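You operate a simulated robot arm through the tools that you are given. There is no shell and no other tool. Be economical: measure what you need, move in short steps, check, and stop when the job is done.

The job below is to be done with a simulated robot arm. You get a single attempt, and the scene is never put back.

TASK
Set the violet bottle from the grey dye box on the counter.
Fine: the box with the yellow latch, on the shelf; shut its drawer and latch it again. Set down upright: what you pick out. Where these are worked on the way, their far stop is far enough and under half their travel is too little: yellow latch.

Only the result counts: the job must be done as asked and must still hold three seconds after the hand-in. Knocking over, shifting, dropping, spilling or breaking anything else fails it.

THE ROBOT
A 7-joint arm with a fingered hand on a trunk, on a base that drives. Base frame: it is fixed to the floor where the robot stands at the start and does not move with it; the origin is under the middle of the robot, x ahead of it, y to its left, z up. Units: mm, degrees, N and s.
Its first joint turns from -166.0 to 166.0 degrees. Places, roughly: dye drawer [1000, -100, 900]; store counter top [300, -600, 800]; yellow latch [800, 0, 1000]. Payload 4.7 kg.
The tool frame sits at the grasp point between the pads (the TCP): z along the fingers, y along the line on which they close. The tips reach 36 mm beyond it. The gripper opens to 120 mm. The gripper's body begins 42 mm behind the TCP. The gripper is a hand of 5 fingers: y runs from the thumb to the fingers, the wrist lies at [-18, -122, -210] in the tool frame.
Orientation is told as [roll, pitch, yaw] about the base's x, y, z axes, in that order, counted from this pose: with the fingers straight down and the wrist toward the robot, the tool's x, y and z point along [0, 1, 0], [1, 0, 0] and [0, 0, -1] of the base frame.

THE INTERFACE
- The arm moves only by the tool apply_moves. Its arguments are lists of equal length, an entry for each row: "offset": the shift along the tool's x, y, z in mm, a list of three; "dr": the turn, a rotation vector about the tool's x, y, z in degrees, a list of three. In form: {"offset": [[dx, dy, dz], ...], "dr": [[rx, ry, rz], ...]}. A call has 1 to 20 rows; each row shifts and turns the commanded pose from where the row before left it, along the tool's axes as they then stand. Each row takes 0.2 s and may step no farther than 50 mm and 8.6 degrees from the row before; otherwise, the whole call is refused. A pose out of reach is approached as far as the arm can. The call stops where the force on the tool passes 90 N (or 10 N more than at its start, if that is more) or the arm is blocked; 0.2 s more then pass. In this call time passes only in rows, and 0.2 s behind the last. It gives the time, the measured TCP pose, the force on the tool (base axes), the opening and the grip force at its end, in the units of the frame above (readings bear some noise), with the torque about the TCP (base axes, N m) and any sound that the robot's microphone picked up, and new pictures: "views" is both (left out), scene, wrist or none.
- Cameras (640 x 400 px; columns grow to the right, rows downward): "scene" is now at [-248.4, 31.2, 1244.7]; the picture's right is [-0.51, -0.86, 0.00], its down [-0.23, 0.14, -0.96] and it looks along [0.83, -0.49, -0.27] (base axes); focal length 258 px, centre (320, 200). "wrist" rides on the gripper at [73, -91, -143] in the tool frame; the picture's right is [-0.80, 0.28, -0.53], its down [-0.53, -0.73, 0.42] and it looks along [-0.27, 0.62, 0.74] (tool axes); focal length 234 px, centre (320, 200). There is no depth. A picture from a camera that has moved, and an enlarged one, comes with that camera's place and axes in the base frame and with its lens.
- base_move(legs): drives the robot by 1 to 6 legs, each [ahead, turn to the left] in mm and degrees, along the robot's own axes; the way and the turn of a leg run together, so that a leg with both is an arc; at most 1500 mm and 180 degrees a leg. The arm and the cameras ride along, it lands a little off, and it stops where it bumps. It gives what a move gives, and a new picture of the scene camera.
- set_fingers(index, middle, ring, little, thumb_bend, thumb_turn): sets how far each is bent, from 0 (flat) to 1 (curled in); at 0.3 the hand is open as for a grip, at 0.7 the pads meet at the TCP. One left out holds its place. A second passes; each finger stops where it meets its share of the squeeze, and holds until it gets a number again. It is the only way to open and close the hand. It gives what a move gives, with no picture; readings hold the bend of each and the force on index, middle, ring, little, thumb and palm. thumb_turn goes from beside the hand (0) to across from the fingers (1), as for a grip.
- head_to(pan, tilt): turns the head with the scene camera to pan (to the left, within 143 degrees either way) and tilt (down, from -29 to 69), counted from straight ahead of the robot. It gives what a move gives, and a new picture of the scene camera.
- close_up(camera, box): a new picture of the part [left, top, right, bottom] of that camera's present view, enlarged. It takes no simulated time.
- sign_off(): hands the job in; it is judged then, once.

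Work in short steps. Places have to be worked out from the pictures, the camera data and where the tool is seen: move nearer, look again, correct. Check each grasp and each placing, and mend what went wrong. You have 120 turns and 260 pictures in all, those below and enlarged ones among them. Open the gripper and draw the arm clear of the work before you hand the job in, unless the task says otherwise; then end with one line.

The tools are called after "Request:" as a command line: name --argument value ..., lists and objects as JSON in quotes. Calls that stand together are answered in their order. apply_moves: Moves the arm, as the interface text tells. Its arguments: {"type":"object","properties":{"offset":{"type":"array","items":{"type":"array","items":{"type":"number"}}},"dr":{"type":"array","items":{"type":"array","items":{"type":"number"}}},"views":{"type":"string","enum":["both","scene","wrist","none"]}},"required":["offset","dr"]} The other tools are called the same way: set_fingers (index, middle, ring, little, thumb_bend, thumb_turn) moves the fingers one by one; base_move (legs) drives the base; head_to (pan, tilt) turns the head that bears the scene camera; close_up (camera, box) takes an enlarged picture of a part of a camera's view; sign_off () hands the job in.

At the start:

```text
clock: 0.0
ee_pos: [832.4, 85.5, 1230.6]
orientation: [0.0, 0.0, 0.0]
ft_force: [0.5, -1.1, 0.4]
wrist_torque: [0.01, -0.04, 0.01]
finger_gap: 119.5
finger_force: 0.1
shape: jaw
bend: [0.3, 0.3, 0.3, 0.3, 0.3, 0.98]
finger forces: [0.0, 0.0, 0.0, 0.0, 0.0, 0.0]
robot x, y, heading: [0.0, 1.2, -0.1]
head pan, tilt: [-30.6, 15.7]
```

scene: 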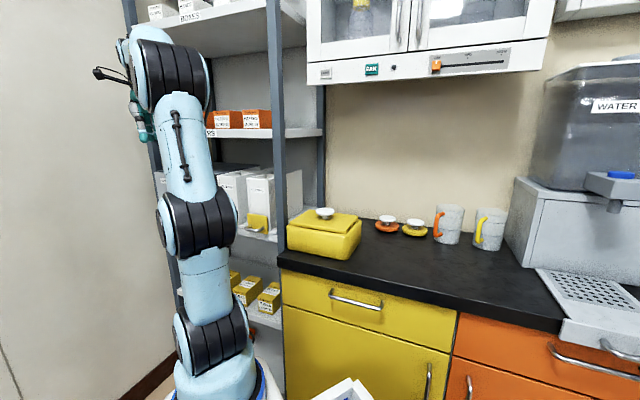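
wrist: 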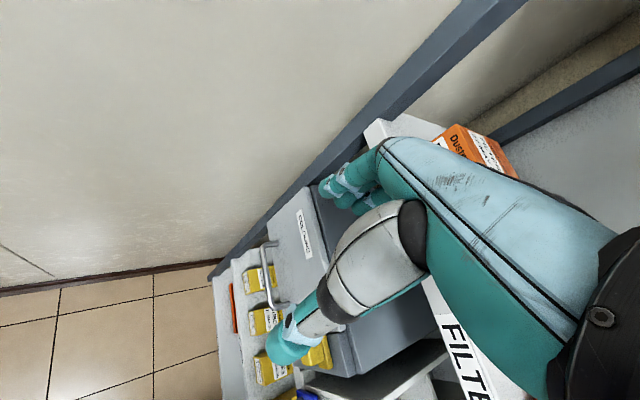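

The arm hides the shelf, so I turn the head to look straight at the shelf with the boxes.

Request:
head_to --pan 0 --tilt 15

Request:
close_up --camera "wrist" --box '[200, 150, 440, 400]'

```text
clock: 1.0
ee_pos: [833.8, 85.7, 1231.8]
orientation: [0.0, -0.1, 0.0]
ft_force: [-1.2, -0.4, 0.4]
wrist_torque: [0.01, -0.01, 0.0]
finger_gap: 119.5
finger_force: 0.0
shape: jaw
bend: [0.3, 0.3, 0.3, 0.3, 0.3, 0.98]
finger forces: [0.0, 0.0, 0.1, 0.0, 0.0, 0.1]
robot x, y, heading: [-1.1, 0.3, 0.0]
head pan, tilt: [0.0, 15.0]
camera scene: at [-235.4, 78.7, 1245.8], right [0.0, -1.0, 0.0], down [-0.26, 0.0, -0.97], along [0.97, 0.0, -0.26], focal length 258 px, centre (320, 200)
```

scene: 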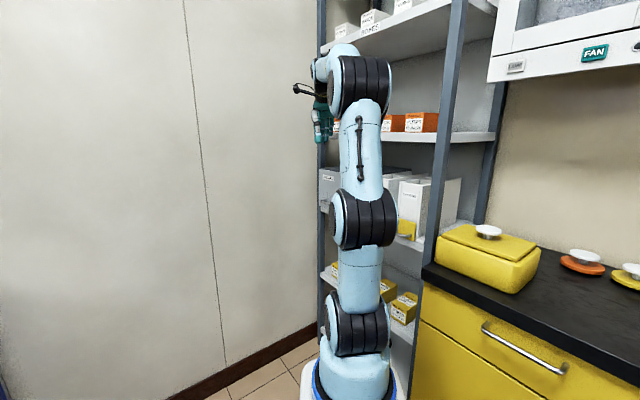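

```text
1.60 times, centred on (320, 275) of wrist
camera zoom: at [742.2, 157.7, 1374.6], right [0.28, -0.8, 0.53], down [-0.73, -0.53, -0.42], along [0.62, -0.27, -0.74], focal length 375 px, centre (320, 80)
```

zoom: 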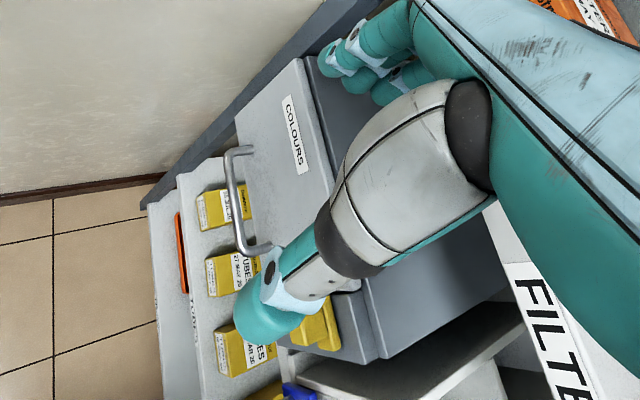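

The grey "COLOURS" box with a D-handle and yellow latch stands under the hand. I pull the hand back toward the robot to see the box's front from farther off.

Request:
apply_moves --offset '[[0, -50, 0], [0, -50, 0], [0, -50, 0], [0, -50, 0], [0, -50, 0]]' --dr '[[0, 0, 0], [0, 0, 0], [0, 0, 0], [0, 0, 0], [0, 0, 0]]'

```text
clock: 2.2
ee_pos: [582.9, 85.2, 1227.6]
orientation: [0.0, 0.1, 0.0]
ft_force: [0.4, 0.1, -1.8]
wrist_torque: [-0.01, 0.1, 0.0]
finger_gap: 119.8
finger_force: 0.0
shape: jaw
bend: [0.3, 0.3, 0.3, 0.3, 0.3, 0.98]
finger forces: [0.1, 0.1, 0.0, 0.0, 0.0, 0.0]
robot x, y, heading: [-2.7, -0.7, 0.2]
head pan, tilt: [0.0, 15.0]
camera scene: at [-234.9, 78.8, 1245.9], right [0.0, -1.0, 0.0], down [-0.26, 0.0, -0.97], along [0.97, 0.0, -0.26], focal length 258 px, centre (320, 200)
camera wrist: at [491.9, 157.0, 1372.1], right [0.28, -0.8, 0.53], down [-0.73, -0.53, -0.42], along [0.62, -0.27, -0.74], focal length 234 px, centre (320, 200)
```

scene: 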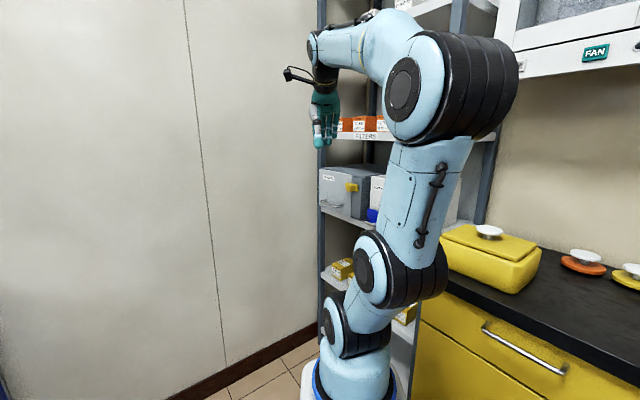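
wrist: 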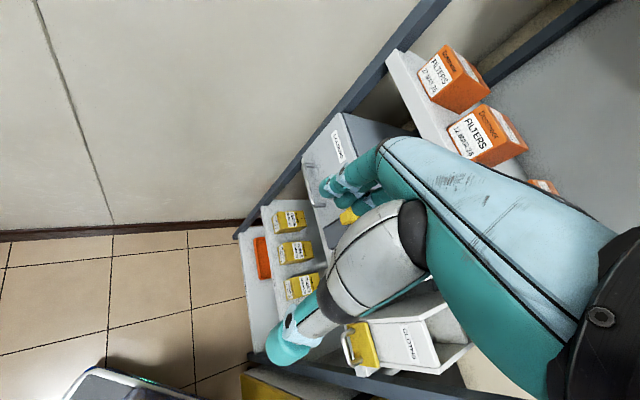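

The box is now in the scene view; I enlarge it.

Request:
close_up --camera "scene" --box '[300, 140, 460, 240]'

Request:
close_up --camera "wrist" --box '[240, 100, 560, 400]'

```text
4.00 times, centred on (380, 190) of scene
camera zoom: at [-234.9, 78.8, 1245.9], right [0.0, -1.0, 0.0], down [-0.26, 0.0, -0.97], along [0.97, 0.0, -0.26], focal length 1032 px, centre (80, 240)
```

zoom: 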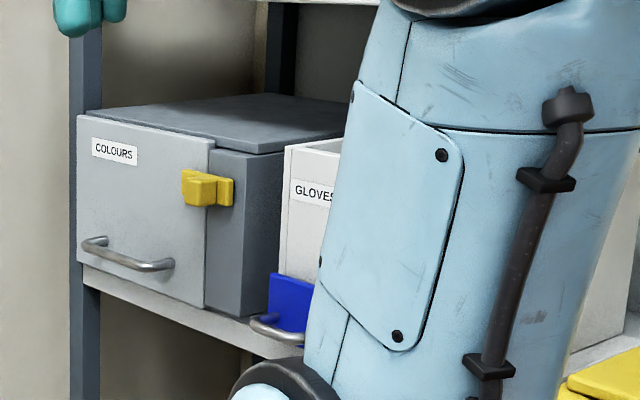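

```text
1.33 times, centred on (400, 250) of wrist
camera zoom: at [491.9, 157.0, 1372.1], right [0.28, -0.8, 0.53], down [-0.73, -0.53, -0.42], along [0.62, -0.27, -0.74], focal length 312 px, centre (213, 133)
```

zoom: 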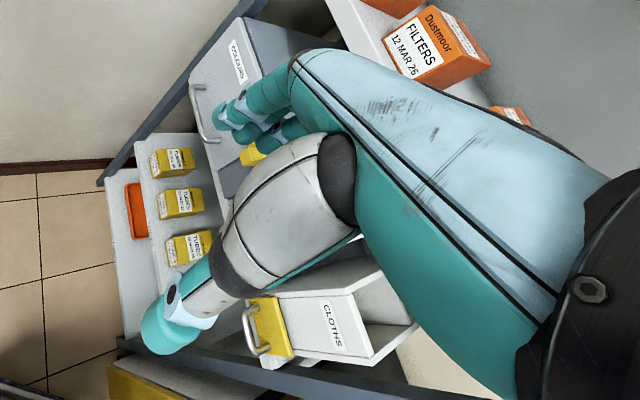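

Working from the views: latch is near (790,-48,1027), and the box front runs from about (800,-50) to (1005,77), facing about (-0.53,0.85). So the shelf is turned about -58° against my heading. I pull the hand in further so I can drive to stand squarely before the box.

Request:
apply_moves --offset '[[0, -50, 0], [0, -50, 0], [0, -50, 0], [0, -30, 0]]' --dr '[[0, 0, 0], [0, 0, 0], [0, 0, 0], [0, 0, 0]]' --views "scene"

```text
clock: 3.2
ee_pos: [402.9, 80.7, 1229.0]
orientation: [-0.1, 0.0, -0.3]
ft_force: [0.0, 0.7, 0.0]
wrist_torque: [-0.09, 0.01, 0.01]
finger_gap: 119.6
finger_force: 0.1
shape: jaw
bend: [0.3, 0.3, 0.3, 0.3, 0.3, 0.98]
finger forces: [0.0, 0.0, 0.0, 0.0, 0.1, 0.0]
robot x, y, heading: [-0.9, 0.6, -0.1]
head pan, tilt: [0.0, 15.0]
camera scene: at [-234.7, 78.6, 1246.0], right [0.0, -1.0, 0.0], down [-0.26, 0.0, -0.97], along [0.97, 0.0, -0.26], focal length 258 px, centre (320, 200)
```

scene: 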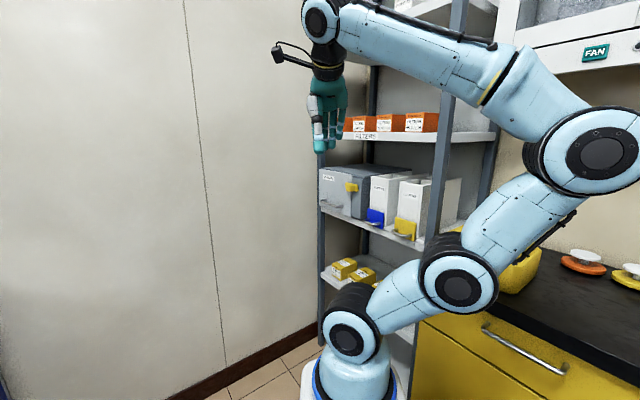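

Now the whole shelf is visible; the way is clear to turn right, back up, and turn to face the box.

Request:
base_move --legs '[[0, -126], [-540, 0], [0, 68]]'

```text
clock: 14.4
ee_pos: [597.0, 137.3, 1229.9]
orientation: [0.0, 0.0, -57.1]
ft_force: [0.9, 0.0, 0.4]
wrist_torque: [-0.02, -0.03, -0.02]
finger_gap: 120.1
finger_force: 0.1
shape: jaw
bend: [0.3, 0.3, 0.3, 0.3, 0.3, 0.98]
finger forces: [0.0, 0.1, 0.0, 0.0, 0.0, 0.1]
robot x, y, heading: [309.8, 429.6, -57.0]
head pan, tilt: [0.0, 15.0]
camera scene: at [249.7, 670.7, 1245.8], right [-0.84, -0.54, 0.0], down [-0.14, 0.22, -0.97], along [0.52, -0.81, -0.26], focal length 258 px, centre (320, 200)
```

scene: 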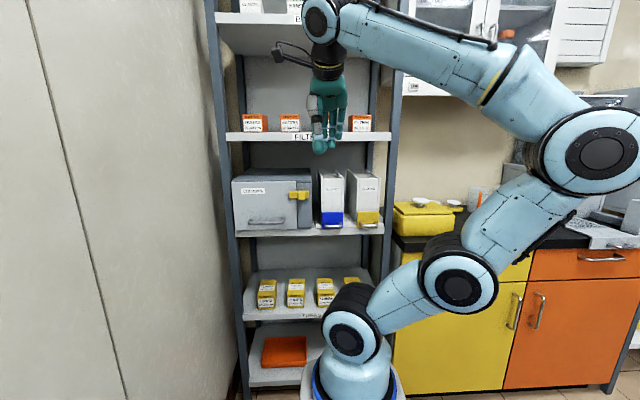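

Now I face the shelf nearly square. I enlarge the box to study the latch, handle and edges.

Request:
close_up --camera "scene" --box '[220, 155, 400, 268]'

Request:
close_up --camera "scene" --box '[270, 170, 350, 220]'

```text
3.54 times, centred on (310, 212) of scene
camera zoom: at [249.7, 670.7, 1245.8], right [-0.84, -0.54, 0.0], down [-0.14, 0.22, -0.97], along [0.52, -0.81, -0.26], focal length 913 px, centre (355, 159)
```

zoom: 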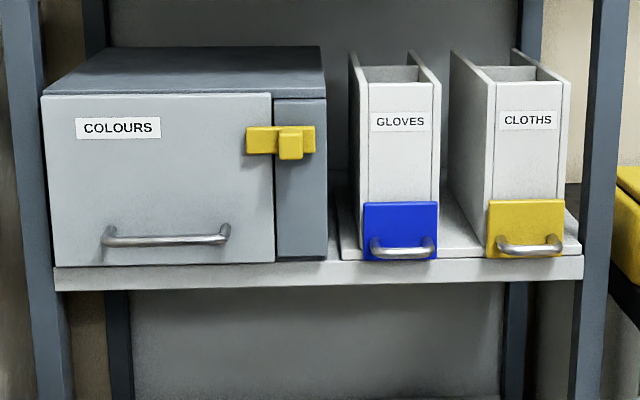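

```text
8.00 times, centred on (310, 195) of scene
camera zoom: at [249.7, 670.7, 1245.8], right [-0.84, -0.54, 0.0], down [-0.14, 0.22, -0.97], along [0.52, -0.81, -0.26], focal length 2064 px, centre (400, 240)
```

zoom: 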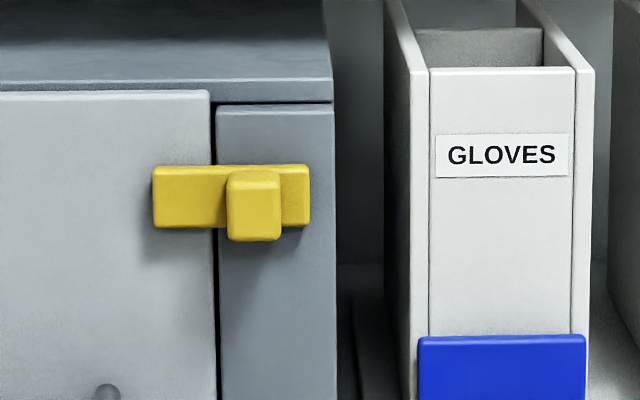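

The latch is a sliding bolt with a knob, holding the drawer front at its right edge. The shelf edges show its normal at about -53.5°, so I turn the base 3.5° left to be square to it.

Request:
base_move --legs '[[0, 3.5]]'

Request:
close_up --camera "scene" --box '[220, 150, 420, 275]'

```text
clock: 15.3
ee_pos: [614.3, 155.3, 1230.2]
orientation: [0.0, 0.1, -53.7]
ft_force: [-0.6, -0.3, -0.7]
wrist_torque: [0.02, 0.0, -0.02]
finger_gap: 120.0
finger_force: 0.1
shape: jaw
bend: [0.3, 0.3, 0.3, 0.3, 0.3, 0.98]
finger forces: [0.0, 0.1, 0.0, 0.0, 0.0, 0.1]
robot x, y, heading: [310.3, 432.0, -53.7]
head pan, tilt: [0.0, 15.0]
camera scene: at [235.0, 666.5, 1245.8], right [-0.81, -0.59, 0.0], down [-0.15, 0.21, -0.97], along [0.57, -0.78, -0.26], focal length 258 px, centre (320, 200)
```

scene: 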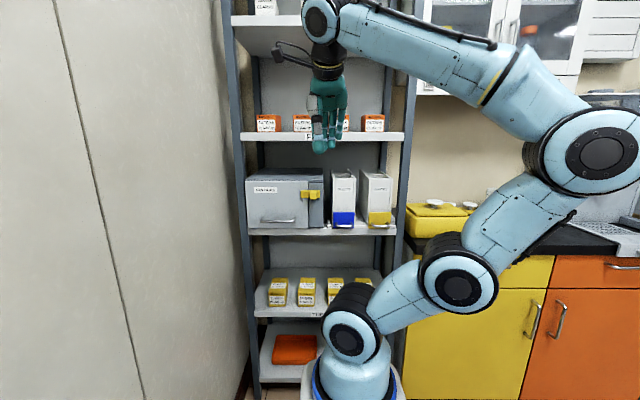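

```text
3.20 times, centred on (320, 212) of scene
camera zoom: at [235.0, 666.5, 1245.8], right [-0.81, -0.59, 0.0], down [-0.15, 0.21, -0.97], along [0.57, -0.78, -0.26], focal length 826 px, centre (320, 160)
```

zoom: 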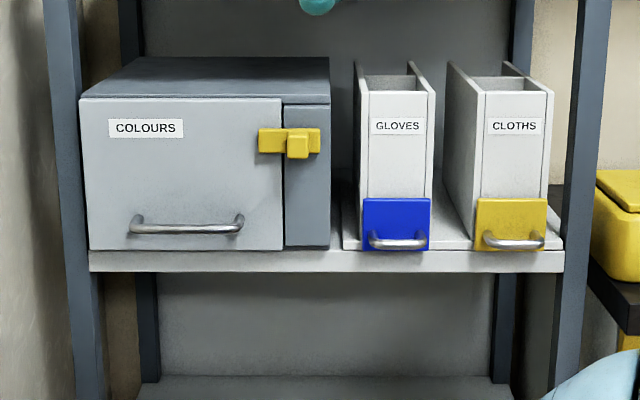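

The view is square now: panel front at about 895 mm from the camera, knob near left-coordinate 608, z≈1026. I look closely at the hand before choosing which finger to push with.

Request:
close_up --camera "scene" --box '[260, 40, 400, 160]'

Request:
close_up --camera "wrist" --box '[0, 0, 640, 400]'

```text
3.33 times, centred on (330, 100) of scene
camera zoom: at [235.0, 666.5, 1245.8], right [-0.81, -0.59, 0.0], down [-0.15, 0.21, -0.97], along [0.57, -0.78, -0.26], focal length 860 px, centre (287, 533)
```

zoom: 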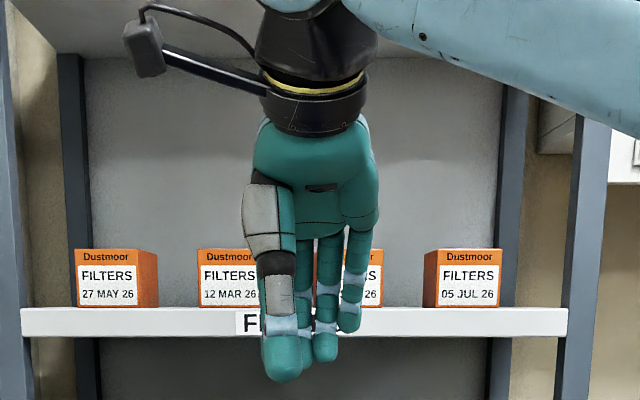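

```text
1.00 times, centred on (320, 200) of wrist
camera zoom: at [618.2, 271.1, 1373.4], right [-0.48, -0.7, 0.53], down [-0.86, 0.27, -0.42], along [0.15, -0.66, -0.74], focal length 234 px, centre (320, 200)
```

zoom: 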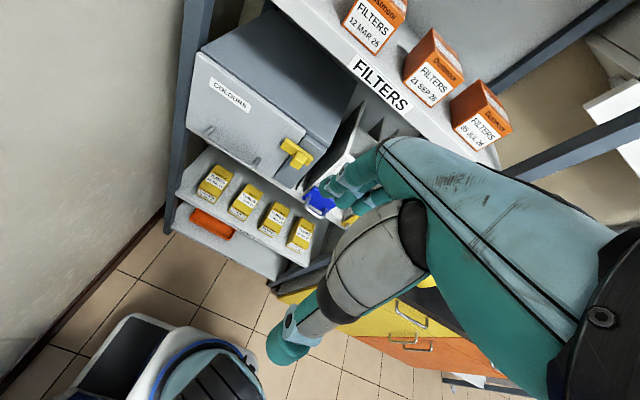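

Combining both cameras puts the panel front near N≈528 (into the shelf), the knob at L≈608, z≈1019. I'll leave only the index finger out as a pusher, move forward and tilt the hand toward the shelf.

Request:
set_fingers --index 0.3 --middle 1 --ring 1 --little 1

Request:
apply_moves --offset '[[20, 45, 0], [20, 45, 0], [20, 45, 0], [0, 0, 20], [0, 0, 20], [0, 0, 20], [0, 0, 0], [0, 0, 0], [0, 0, 0]]' --dr '[[0, 0, 0], [0, 0, 0], [0, 0, 0], [-8, 0, 0], [-8, 0, 0], [-8, 0, 0], [-8, 0, 0], [-8, 0, 0], [-8, 0, 0]]'

```text
clock: 16.3
ee_pos: [613.1, 154.1, 1230.3]
orientation: [0.1, 0.0, -53.7]
ft_force: [-0.1, -0.3, 1.1]
wrist_torque: [0.01, -0.03, -0.01]
finger_gap: 122.1
finger_force: 0.0
shape: fingers
bend: [0.3, 1.0, 1.0, 1.0, 0.3, 0.98]
finger forces: [0.0, 0.1, 0.0, 0.0, 0.1, 0.1]
robot x, y, heading: [311.1, 428.6, -53.5]
head pan, tilt: [0.0, 15.0]
```

```text
clock: 18.3
ee_pos: [747.9, 75.5, 1171.7]
orientation: [0.1, -48.0, -53.6]
ft_force: [-0.6, -0.1, 0.3]
wrist_torque: [0.02, 0.03, -0.01]
finger_gap: 122.3
finger_force: 0.1
shape: fingers
bend: [0.3, 1.0, 1.0, 1.0, 0.3, 0.98]
finger forces: [0.0, 0.0, 0.0, 0.1, 0.0, 0.1]
robot x, y, heading: [308.4, 426.2, -53.5]
head pan, tilt: [0.0, 15.0]
camera scene: at [234.9, 666.5, 1245.8], right [-0.81, -0.59, 0.0], down [-0.15, 0.21, -0.97], along [0.57, -0.78, -0.26], focal length 258 px, centre (320, 200)
camera wrist: at [706.6, 252.8, 1199.5], right [-0.77, -0.31, 0.56], down [-0.53, -0.18, -0.83], along [0.36, -0.93, -0.03], focal length 234 px, centre (320, 200)
```

scene: 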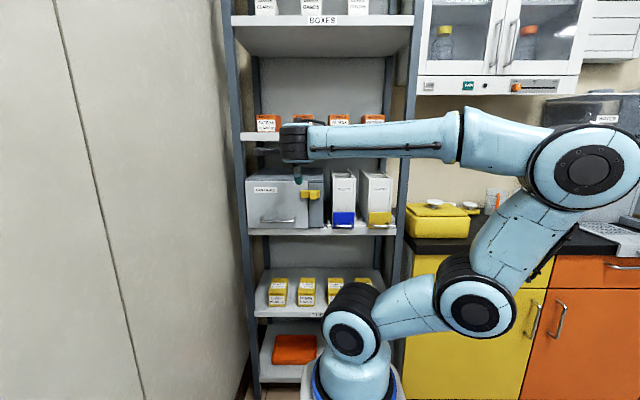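
wrist: 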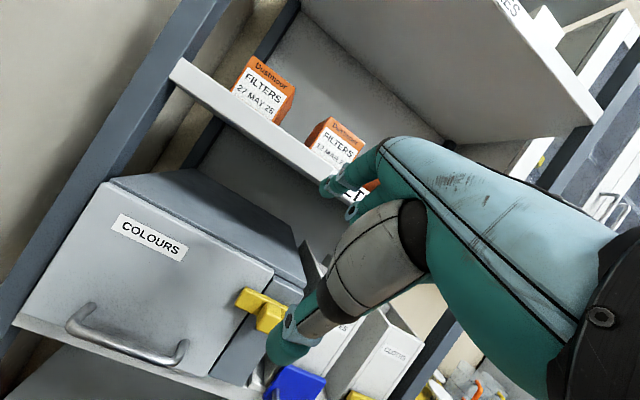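

Views agree on panel front N≈526 and knob z≈1019. The index tip sits about 74 mm ahead of and 34 mm above the TCP, so I lower the hand in front of and left of the knob.

Request:
apply_moves --offset '[[1, -31.5, 34.5], [1, -31.5, 34.5], [1, -31.5, 34.5], [1, -31.5, 34.5]]' --dr '[[0, 0, 0], [0, 0, 0], [0, 0, 0], [0, 0, 0]]'

```text
clock: 19.3
ee_pos: [760.7, 62.3, 988.0]
orientation: [0.2, -48.1, -53.8]
ft_force: [-0.2, -0.4, 0.6]
wrist_torque: [0.01, -0.01, 0.02]
finger_gap: 122.4
finger_force: 0.0
shape: fingers
bend: [0.3, 1.0, 1.0, 1.0, 0.3, 0.98]
finger forces: [0.1, 0.0, 0.0, 0.1, 0.0, 0.1]
robot x, y, heading: [311.0, 430.6, -53.5]
head pan, tilt: [0.0, 15.0]
camera scene: at [234.9, 666.5, 1245.8], right [-0.81, -0.59, 0.0], down [-0.15, 0.21, -0.97], along [0.57, -0.78, -0.26], focal length 258 px, centre (320, 200)
camera wrist: at [719.9, 240.3, 1015.6], right [-0.77, -0.31, 0.56], down [-0.53, -0.17, -0.83], along [0.36, -0.93, -0.03], focal length 234 px, centre (320, 200)
```

scene: 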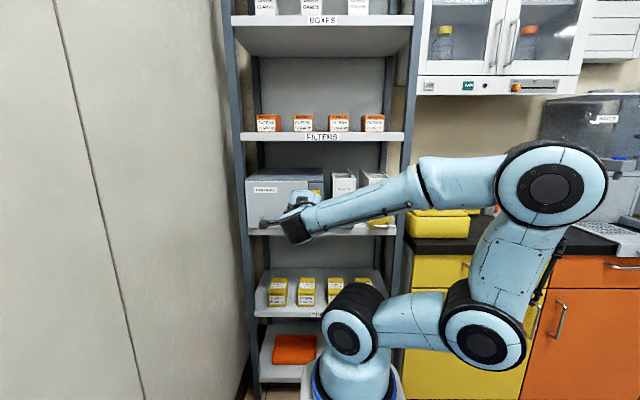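
wrist: 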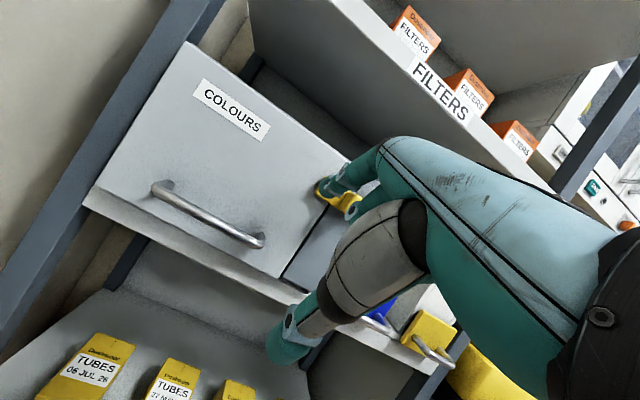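

Request:
close_up --camera "wrist" --box '[280, 140, 400, 240]'

Request:
close_up --camera "scene" --box '[260, 160, 380, 250]'

```text
4.00 times, centred on (340, 190) of wrist
camera zoom: at [719.9, 240.3, 1015.6], right [-0.77, -0.31, 0.56], down [-0.53, -0.17, -0.83], along [0.36, -0.93, -0.03], focal length 937 px, centre (240, 240)
```

zoom: 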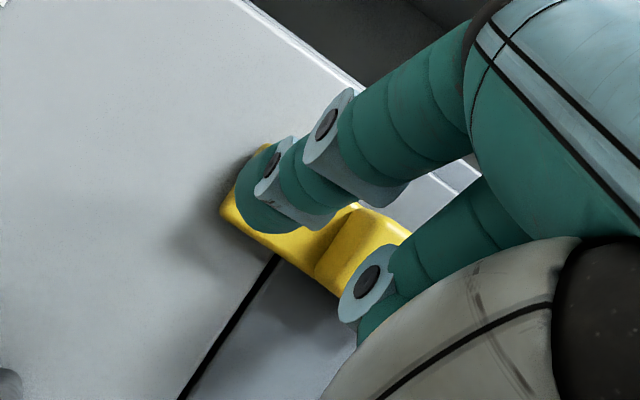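

```text
4.44 times, centred on (320, 205) of scene
camera zoom: at [234.9, 666.5, 1245.8], right [-0.81, -0.59, 0.0], down [-0.15, 0.21, -0.97], along [0.57, -0.78, -0.26], focal length 1147 px, centre (320, 178)
```

zoom: 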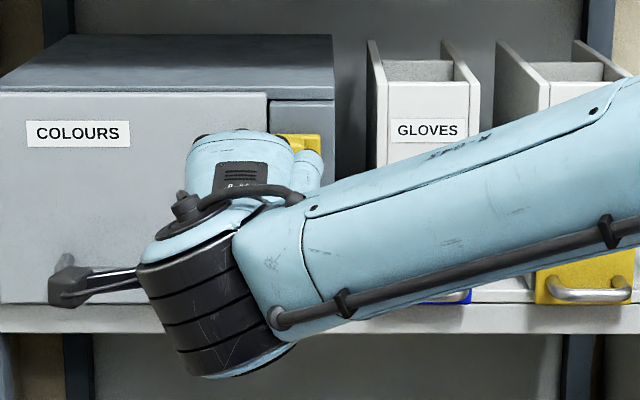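

The index tip is at the right height (z≈1018) but about 50 mm short of the panel. I advance 42 mm straight in.

Request:
apply_moves --offset '[[0, 14, 15.6], [0, 14, 15.6]]' --dr '[[0, 0, 0], [0, 0, 0]]' --views "none"

Request:
close_up --camera "wrist" --box '[280, 140, 400, 240]'

```text
clock: 19.9
ee_pos: [786.0, 31.6, 987.3]
orientation: [0.2, -48.2, -53.6]
ft_force: [-19.7, 28.0, 9.5]
wrist_torque: [-1.41, -1.06, 0.15]
finger_gap: 117.1
finger_force: 16.5
shape: fingers
bend: [0.34, 1.0, 1.0, 1.0, 0.3, 0.98]
finger forces: [34.5, 0.1, 0.1, 0.0, 0.1, 0.0]
robot x, y, heading: [311.0, 430.6, -53.6]
head pan, tilt: [0.0, 15.0]
```

```text
4.00 times, centred on (340, 190) of wrist
camera zoom: at [744.5, 208.2, 1015.2], right [-0.77, -0.31, 0.56], down [-0.53, -0.18, -0.83], along [0.36, -0.93, -0.03], focal length 937 px, centre (240, 240)
```

zoom: 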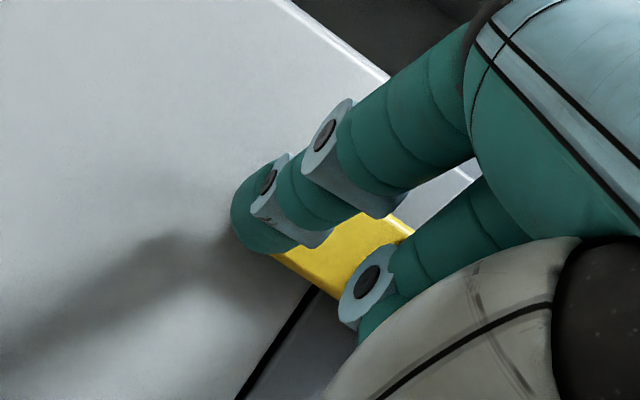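

The index tip has touched the bar/panel. I back off 9 mm, then slide right 25 mm toward the knob.

Request:
apply_moves --offset '[[0, -6, -6.7], [-12, 0, 0], [-13, 0, 0]]' --dr '[[0, 0, 0], [0, 0, 0], [0, 0, 0]]' --views "none"

Request:
close_up --camera "wrist" --box '[280, 140, 400, 240]'

```text
clock: 20.7
ee_pos: [760.5, 21.4, 984.2]
orientation: [0.0, -47.9, -53.6]
ft_force: [-0.2, 0.0, 0.7]
wrist_torque: [-0.02, 0.03, 0.01]
finger_gap: 121.9
finger_force: 0.3
shape: fingers
bend: [0.3, 1.0, 1.0, 1.0, 0.3, 0.98]
finger forces: [0.0, 0.0, 0.0, 0.0, 0.1, 0.0]
robot x, y, heading: [306.0, 430.4, -53.7]
head pan, tilt: [0.0, 15.0]
```

```text
4.00 times, centred on (340, 190) of wrist
camera zoom: at [719.1, 199.4, 1013.2], right [-0.77, -0.31, 0.56], down [-0.53, -0.17, -0.83], along [0.36, -0.93, -0.03], focal length 937 px, centre (240, 240)
```

zoom: 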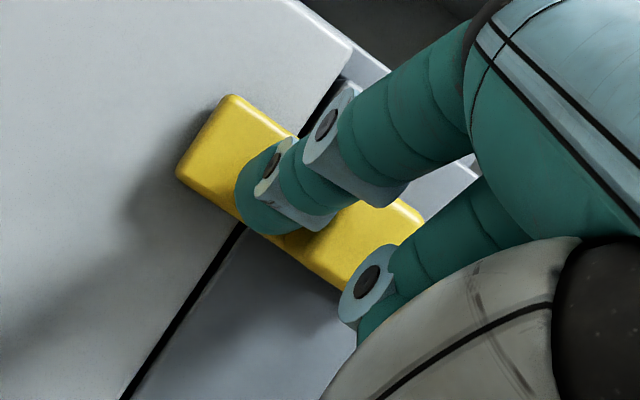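

The index is now beside the knob. I push right in small steps.

Request:
apply_moves --offset '[[-8, 0, 0], [-8, 0, 0], [-8, 0, 0]]' --dr '[[0, 0, 0], [0, 0, 0], [0, 0, 0]]' --views "none"

Request:
close_up --camera "wrist" --box '[240, 120, 400, 240]'

```text
clock: 21.5
ee_pos: [741.1, 8.1, 985.2]
orientation: [0.0, -48.0, -53.6]
ft_force: [0.8, 0.1, 0.5]
wrist_torque: [0.01, 0.05, 0.06]
finger_gap: 122.3
finger_force: 0.1
shape: fingers
bend: [0.3, 1.0, 1.0, 1.0, 0.3, 0.98]
finger forces: [0.6, 0.0, 0.0, 0.1, 0.0, 0.0]
robot x, y, heading: [309.1, 430.0, -53.6]
head pan, tilt: [0.0, 15.0]
```

```text
3.33 times, centred on (320, 180) of wrist
camera zoom: at [699.3, 185.4, 1013.3], right [-0.77, -0.31, 0.56], down [-0.53, -0.17, -0.83], along [0.36, -0.93, -0.03], focal length 781 px, centre (320, 267)
```

zoom: 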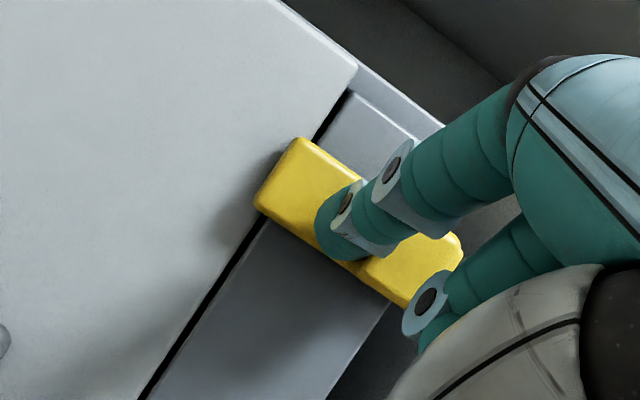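

The bolt slides easily; its left end nearly clears the seam. I keep pushing right to its stop.

Request:
apply_moves --offset '[[-8, 0, 0], [-8, 0, 0], [-8, 0, 0]]' --dr '[[0, 0, 0], [0, 0, 0], [0, 0, 0]]' --views "none"

Request:
close_up --camera "wrist" --box '[240, 120, 400, 240]'

```text
clock: 22.3
ee_pos: [723.7, -7.2, 984.5]
orientation: [-0.1, -48.0, -53.4]
ft_force: [8.8, 8.9, 0.9]
wrist_torque: [-0.32, 0.32, 0.72]
finger_gap: 122.6
finger_force: 6.3
shape: fingers
bend: [0.3, 1.0, 1.0, 1.0, 0.3, 0.98]
finger forces: [12.2, 0.0, 0.0, 0.0, 0.0, 0.0]
robot x, y, heading: [312.7, 429.3, -53.7]
head pan, tilt: [0.0, 15.0]
```

```text
3.33 times, centred on (320, 180) of wrist
camera zoom: at [681.4, 171.4, 1013.0], right [-0.77, -0.32, 0.56], down [-0.53, -0.18, -0.83], along [0.36, -0.93, -0.03], focal length 781 px, centre (320, 267)
```

zoom: 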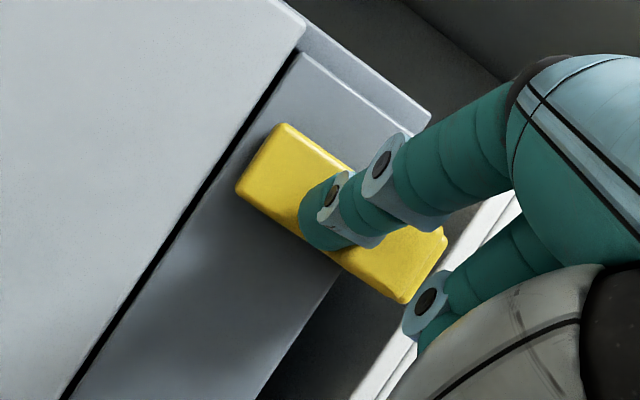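

The bolt is at its far stop (12 N), clear of the drawer front. I back the hand out, then untilt to -20° and open the fingers for hooking the handle.

Request:
apply_moves --offset '[[4, 0, 0], [0, -23, -26], [0, -23, -26], [40, 0, 0], [40, 0, 0], [40, 0, 0], [40, 0, 0]]' --dr '[[0, 0, 0], [0, 0, 0], [0, 0, 0], [7, 0, 0], [7, 0, 0], [7, 0, 0], [7, 0, 0]]' --views "none"

Request:
set_fingers --index 0.3 --middle 0.3 --ring 0.3 --little 0.3

Request:
apply_moves --offset '[[15, 0, -10]]' --dr '[[0, 0, 0]]'

```text
clock: 23.9
ee_pos: [813.6, 146.1, 986.9]
orientation: [0.1, -19.9, -53.6]
ft_force: [-0.1, -0.3, 0.2]
wrist_torque: [0.0, 0.02, 0.02]
finger_gap: 122.2
finger_force: 0.1
shape: fingers
bend: [0.3, 1.0, 1.0, 1.0, 0.3, 0.98]
finger forces: [0.0, 0.1, 0.0, 0.1, 0.0, 0.0]
robot x, y, heading: [310.6, 425.0, -53.7]
head pan, tilt: [0.0, 15.0]
```

```text
clock: 24.9
ee_pos: [813.9, 144.7, 986.1]
orientation: [0.0, -19.9, -53.6]
ft_force: [-0.1, -0.7, -0.5]
wrist_torque: [-0.05, -0.02, 0.03]
finger_gap: 122.2
finger_force: 0.1
shape: fingers
bend: [0.3, 0.3, 0.3, 0.3, 0.3, 0.98]
finger forces: [0.1, 0.0, 0.0, 0.0, 0.0, 0.1]
robot x, y, heading: [306.4, 429.5, -53.6]
head pan, tilt: [0.0, 15.0]
```

```text
clock: 25.3
ee_pos: [822.8, 158.0, 995.3]
orientation: [0.0, -20.0, -53.6]
ft_force: [-0.1, 0.0, 0.9]
wrist_torque: [0.03, 0.04, -0.04]
finger_gap: 122.5
finger_force: 0.1
shape: fingers
bend: [0.3, 0.3, 0.3, 0.3, 0.3, 0.98]
finger forces: [0.0, 0.0, 0.0, 0.1, 0.0, 0.0]
robot x, y, heading: [309.8, 430.2, -53.7]
head pan, tilt: [0.0, 15.0]
camera scene: at [235.0, 666.6, 1245.8], right [-0.81, -0.59, 0.0], down [-0.15, 0.21, -0.97], along [0.57, -0.78, -0.26], focal length 258 px, centre (320, 200)
camera wrist: at [801.6, 309.2, 1099.2], right [-0.6, -0.54, 0.59], down [-0.75, 0.12, -0.65], along [0.28, -0.83, -0.48], focal length 234 px, centre (320, 200)
```

scene: 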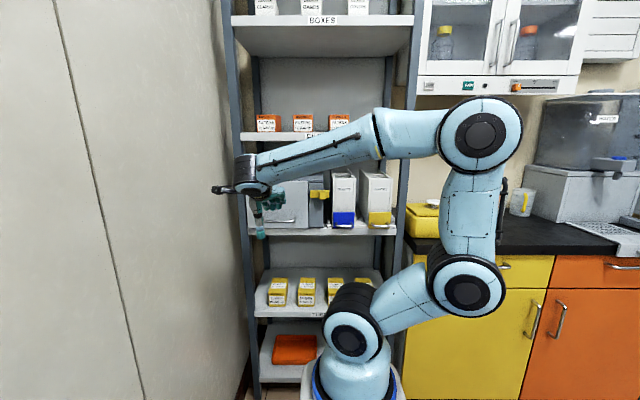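
wrist: 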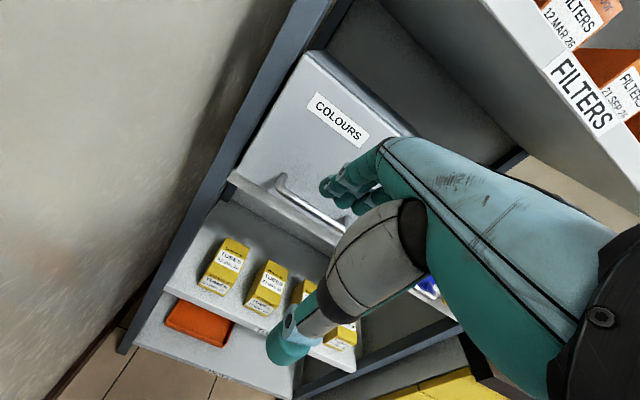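

The hand is left-front of the box, fingertips above the bar. I move in so the fingertips are over the gap behind the handle bar.

Request:
apply_moves --offset '[[0, 30, 26], [0, 30, 26]]' --dr '[[0, 0, 0], [0, 0, 0]]' --views "none"

Request:
close_up --camera "wrist" --box '[200, 100, 440, 250]'

Request:
close_up --camera "scene" --box '[230, 150, 350, 250]'

```text
clock: 25.9
ee_pos: [867.4, 96.6, 966.0]
orientation: [-0.1, -20.0, -53.6]
ft_force: [-0.2, 0.0, 0.5]
wrist_torque: [0.0, -0.01, 0.01]
finger_gap: 122.5
finger_force: 0.1
shape: fingers
bend: [0.3, 0.3, 0.3, 0.3, 0.3, 0.98]
finger forces: [0.1, 0.0, 0.0, 0.0, 0.0, 0.0]
robot x, y, heading: [312.5, 431.7, -53.7]
head pan, tilt: [0.0, 15.0]
```

```text
2.67 times, centred on (320, 175) of wrist
camera zoom: at [846.0, 248.7, 1070.4], right [-0.6, -0.54, 0.59], down [-0.75, 0.12, -0.65], along [0.28, -0.83, -0.48], focal length 624 px, centre (320, 267)
```

zoom: 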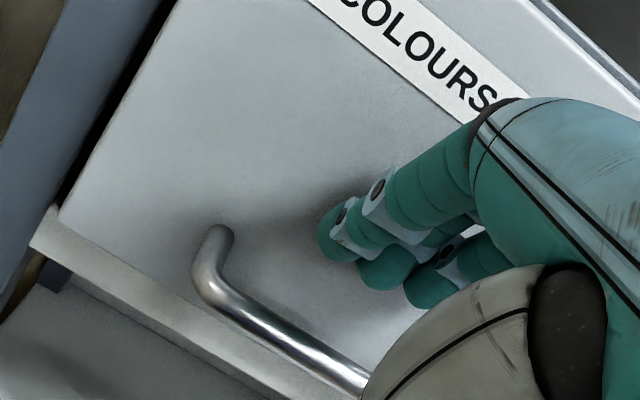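

```text
4.00 times, centred on (290, 200) of scene
camera zoom: at [234.9, 666.6, 1245.8], right [-0.81, -0.59, 0.0], down [-0.15, 0.21, -0.97], along [0.57, -0.78, -0.26], focal length 1032 px, centre (440, 200)
```

zoom: 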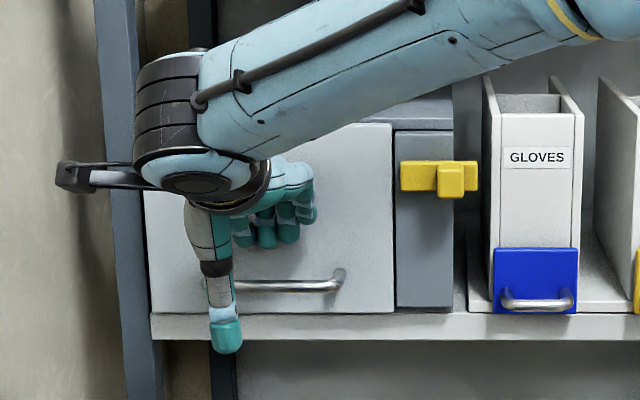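

Fingers hang right above the gap, inside the handle's posts. I lower 42 mm straight down behind the bar.

Request:
apply_moves --offset '[[0, -5, 13.5], [0, -5, 13.5], [0, -5, 13.5]]' --dr '[[0, 0, 0], [0, 0, 0], [0, 0, 0]]' --views "none"

Request:
close_up --camera "wrist" --box '[200, 100, 440, 250]'

Request:
close_up --camera "scene" --box '[230, 150, 350, 250]'

```text
clock: 26.7
ee_pos: [869.8, 97.2, 923.5]
orientation: [0.0, -20.0, -53.8]
ft_force: [0.2, 0.1, 3.3]
wrist_torque: [-0.09, -0.11, -0.03]
finger_gap: 124.1
finger_force: 1.2
shape: fingers
bend: [0.29, 0.3, 0.3, 0.3, 0.3, 0.98]
finger forces: [2.6, 0.0, 0.1, 0.0, 0.0, 0.0]
robot x, y, heading: [310.8, 433.6, -53.5]
head pan, tilt: [0.0, 15.0]
```

```text
2.67 times, centred on (320, 175) of wrist
camera zoom: at [846.5, 248.9, 1027.3], right [-0.6, -0.54, 0.59], down [-0.75, 0.12, -0.65], along [0.28, -0.83, -0.48], focal length 624 px, centre (320, 267)
```

zoom: 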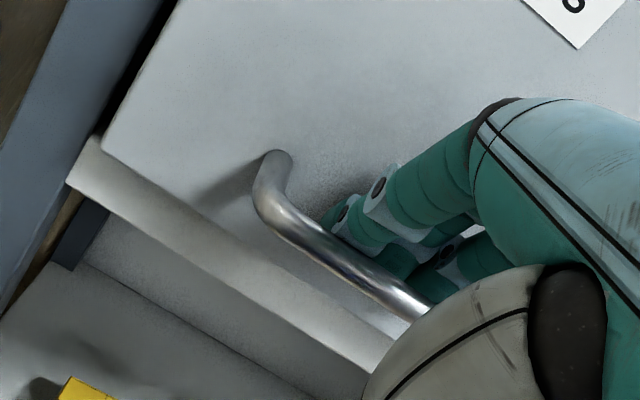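

```text
4.00 times, centred on (290, 200) of scene
camera zoom: at [235.0, 666.6, 1245.8], right [-0.81, -0.59, 0.0], down [-0.15, 0.21, -0.97], along [0.57, -0.78, -0.26], focal length 1032 px, centre (440, 200)
```

zoom: 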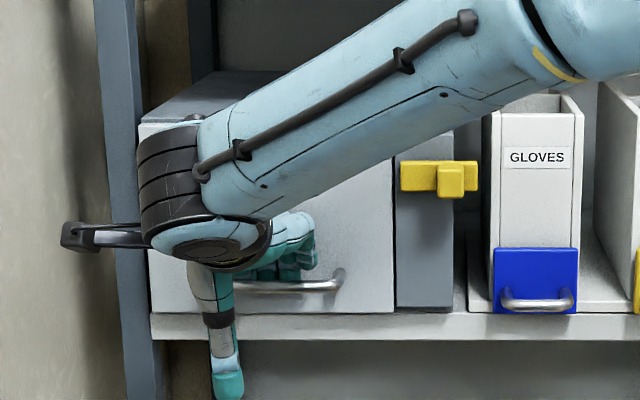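

Fingers are behind the bar. I pull out slowly, 60 mm first.

Request:
apply_moves --offset '[[0, -14.1, -5.1], [0, -14.1, -5.1], [0, -14.1, -5.1], [0, -14.1, -5.1]]' --dr '[[0, 0, 0], [0, 0, 0], [0, 0, 0], [0, 0, 0]]'

```text
clock: 27.7
ee_pos: [830.8, 146.2, 923.1]
orientation: [0.0, -20.0, -53.6]
ft_force: [0.6, 1.2, 3.3]
wrist_torque: [-0.12, -0.14, 0.04]
finger_gap: 123.9
finger_force: 1.9
shape: fingers
bend: [0.29, 0.3, 0.3, 0.3, 0.3, 0.98]
finger forces: [2.8, 0.0, 0.0, 0.0, 0.0, 0.0]
robot x, y, heading: [309.1, 427.6, -53.9]
head pan, tilt: [0.0, 15.0]
camera scene: at [235.0, 666.6, 1245.8], right [-0.81, -0.59, 0.0], down [-0.15, 0.21, -0.97], along [0.57, -0.78, -0.26], focal length 258 px, centre (320, 200)
camera wrist: at [809.5, 298.3, 1026.9], right [-0.6, -0.54, 0.59], down [-0.75, 0.12, -0.65], along [0.28, -0.83, -0.48], focal length 234 px, centre (320, 200)
```

scene: 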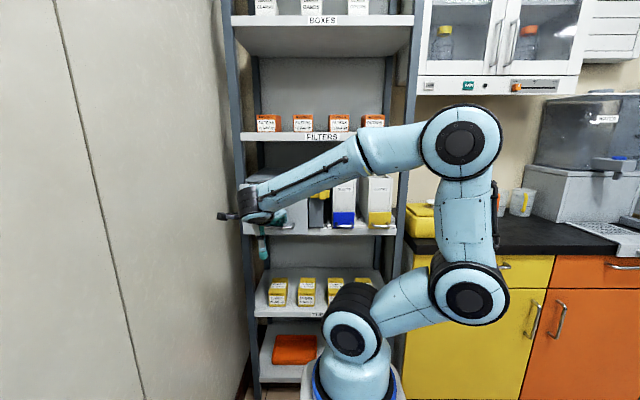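
wrist: 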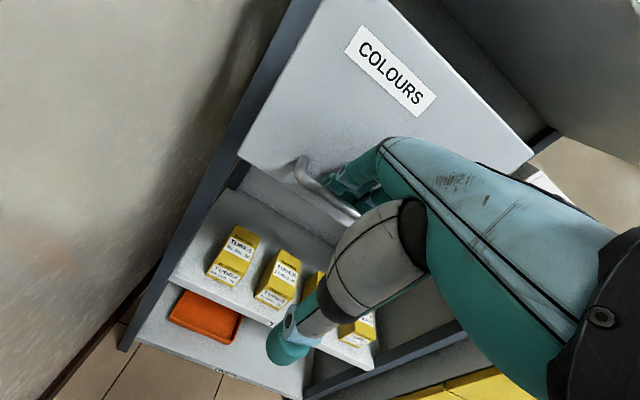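

The drawer comes along with little force. I pull another 90 mm.

Request:
apply_moves --offset '[[0, -14.1, -5.1], [0, -14.1, -5.1], [0, -14.1, -5.1], [0, -14.1, -5.1], [0, -14.1, -5.1], [0, -14.1, -5.1]]' --dr '[[0, 0, 0], [0, 0, 0], [0, 0, 0], [0, 0, 0], [0, 0, 0], [0, 0, 0]]'

Request:
close_up --camera "scene" --box '[220, 140, 360, 260]'

```text
clock: 29.1
ee_pos: [779.4, 219.3, 921.6]
orientation: [0.0, -20.1, -53.6]
ft_force: [1.0, 0.9, 4.9]
wrist_torque: [-0.14, -0.18, 0.05]
finger_gap: 125.1
finger_force: 2.1
shape: fingers
bend: [0.29, 0.3, 0.3, 0.3, 0.3, 0.98]
finger forces: [3.8, 0.1, 0.1, 0.0, 0.1, 0.0]
robot x, y, heading: [308.6, 430.7, -53.6]
head pan, tilt: [0.0, 15.0]
camera scene: at [235.0, 666.6, 1245.8], right [-0.81, -0.59, 0.0], down [-0.15, 0.21, -0.97], along [0.57, -0.78, -0.26], focal length 258 px, centre (320, 200)
camera wrist: at [756.1, 370.1, 1026.1], right [-0.6, -0.54, 0.59], down [-0.75, 0.12, -0.65], along [0.28, -0.83, -0.48], focal length 234 px, centre (320, 200)
```

scene: 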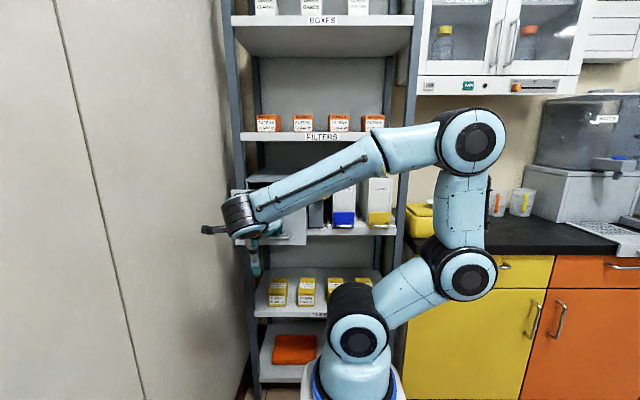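
wrist: 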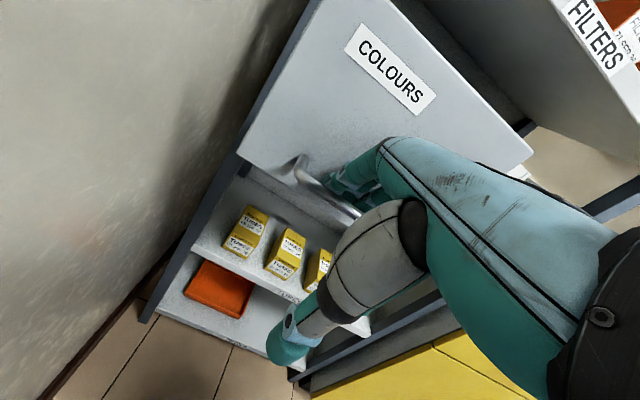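

```text
3.33 times, centred on (290, 200) of scene
camera zoom: at [235.0, 666.6, 1245.8], right [-0.81, -0.59, 0.0], down [-0.15, 0.21, -0.97], along [0.57, -0.78, -0.26], focal length 860 px, centre (420, 200)
```

zoom: 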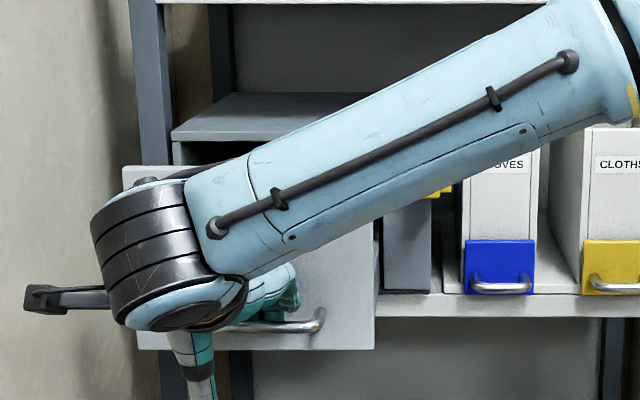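

Drawer is out ~150 mm. I pull 60 mm more, watching for the stop.

Request:
apply_moves --offset '[[0, -11.3, -4.1], [0, -11.3, -4.1], [0, -11.3, -4.1], [0, -11.3, -4.1], [0, -11.3, -4.1]]' --dr '[[0, 0, 0], [0, 0, 0], [0, 0, 0], [0, 0, 0], [0, 0, 0]]' --views "wrist"

```text
clock: 30.3
ee_pos: [742.7, 267.1, 921.9]
orientation: [0.1, -20.0, -53.6]
ft_force: [0.2, 0.6, 3.5]
wrist_torque: [-0.18, -0.17, 0.03]
finger_gap: 124.8
finger_force: 1.4
shape: fingers
bend: [0.29, 0.3, 0.3, 0.3, 0.3, 0.98]
finger forces: [3.4, 0.1, 0.0, 0.0, 0.1, 0.0]
robot x, y, heading: [308.7, 427.0, -53.6]
head pan, tilt: [0.0, 15.0]
camera wrist: at [720.8, 418.7, 1026.2], right [-0.6, -0.54, 0.59], down [-0.75, 0.12, -0.65], along [0.28, -0.83, -0.48], focal length 234 px, centre (320, 200)
```

wrist: 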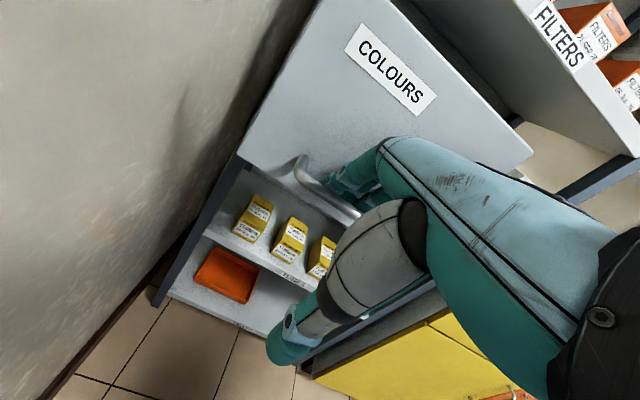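

Drawer is out ~212 mm, enough to look inside. I lift the fingers straight up out of the handle and rise to look down.

Request:
apply_moves --offset '[[0, 6.9, -8], [0, 10.3, -28], [0, 13.7, -37.6], [0, 13.7, -37.6], [0, 13.7, -37.6], [0, 13.7, -37.6]]' --dr '[[0, 0, 0], [0, 0, 0], [0, 0, 0], [0, 0, 0], [0, 0, 0], [0, 0, 0]]'

```text
clock: 31.7
ee_pos: [744.7, 266.0, 1122.5]
orientation: [-0.1, -20.0, -53.6]
ft_force: [0.7, -0.2, -0.5]
wrist_torque: [-0.02, 0.01, -0.02]
finger_gap: 122.4
finger_force: 0.0
shape: fingers
bend: [0.3, 0.3, 0.3, 0.3, 0.3, 0.98]
finger forces: [0.0, 0.0, 0.1, 0.0, 0.0, 0.0]
robot x, y, heading: [307.3, 431.6, -53.4]
head pan, tilt: [0.0, 15.0]
camera scene: at [235.1, 666.6, 1245.8], right [-0.81, -0.59, 0.0], down [-0.15, 0.21, -0.97], along [0.57, -0.78, -0.26], focal length 258 px, centre (320, 200)
camera wrist: at [723.7, 417.3, 1226.3], right [-0.6, -0.54, 0.59], down [-0.75, 0.12, -0.65], along [0.28, -0.83, -0.48], focal length 234 px, centre (320, 200)
```

scene: 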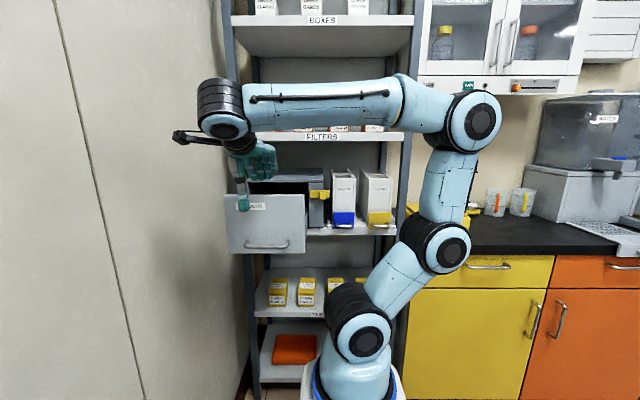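
wrist: 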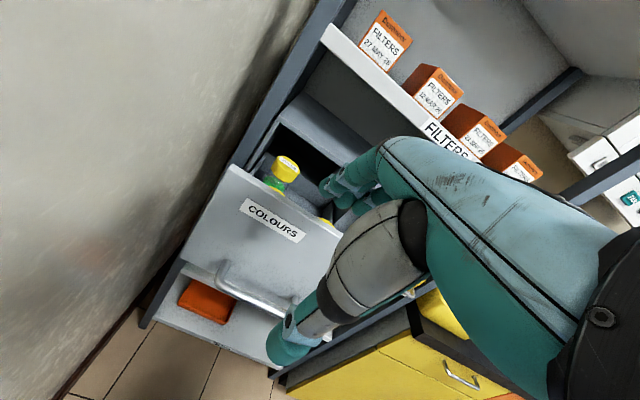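

Bottle caps show over the drawer front. I rise and untilt for a view down into the drawer.

Request:
apply_moves --offset '[[-10, 13.7, -37.6], [-10, 13.7, -37.6], [-10, 0, -30], [-10, -10, 0], [-10, -10, 0]]' --dr '[[0, 0, 0], [0, 0, 0], [7, 0, 0], [7, 0, 0], [6, 0, 0]]'

Request:
close_up --camera "wrist" --box '[160, 80, 400, 280]'

```text
clock: 32.9
ee_pos: [686.6, 259.3, 1228.6]
orientation: [-0.1, 0.1, -53.7]
ft_force: [0.5, 0.2, -0.6]
wrist_torque: [-0.03, -0.01, 0.0]
finger_gap: 122.5
finger_force: 0.0
shape: fingers
bend: [0.3, 0.3, 0.3, 0.3, 0.3, 0.98]
finger forces: [0.0, 0.0, 0.1, 0.1, 0.1, 0.1]
robot x, y, heading: [315.3, 430.7, -53.6]
head pan, tilt: [0.0, 15.0]
camera scene: at [235.1, 666.6, 1245.8], right [-0.81, -0.59, 0.0], down [-0.15, 0.21, -0.97], along [0.57, -0.78, -0.26], focal length 258 px, centre (320, 200)
camera wrist: at [691.5, 376.0, 1372.7], right [-0.48, -0.7, 0.52], down [-0.86, 0.27, -0.42], along [0.15, -0.66, -0.74], focal length 234 px, centre (320, 200)
```

scene: 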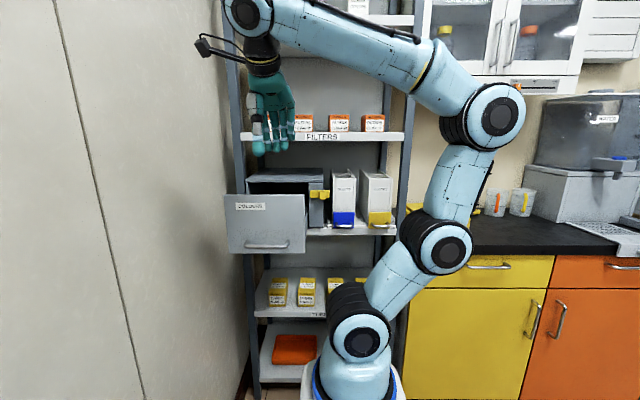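
wrist: 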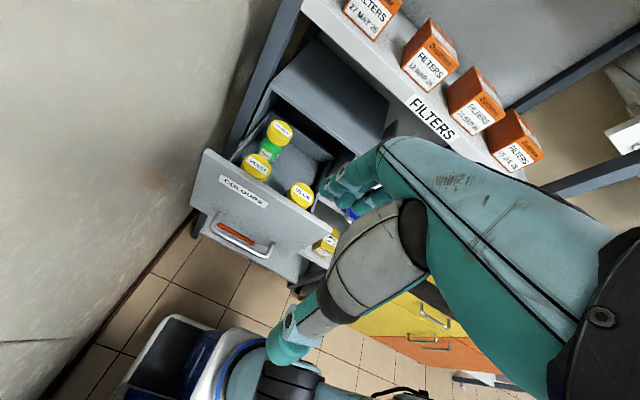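

```text
2.00 times, centred on (280, 180) of wrist
camera zoom: at [691.5, 376.0, 1372.7], right [-0.48, -0.7, 0.52], down [-0.86, 0.27, -0.42], along [0.15, -0.66, -0.74], focal length 468 px, centre (400, 240)
```

zoom: 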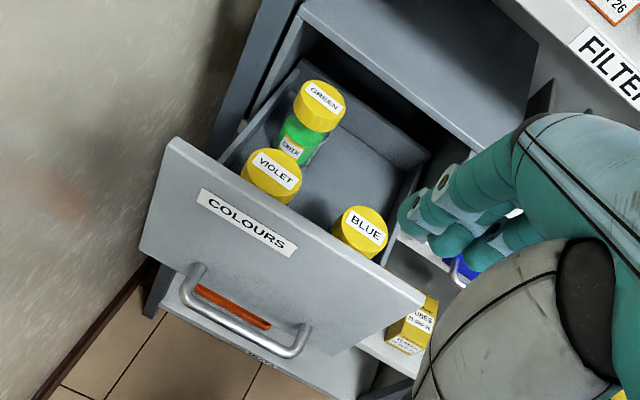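

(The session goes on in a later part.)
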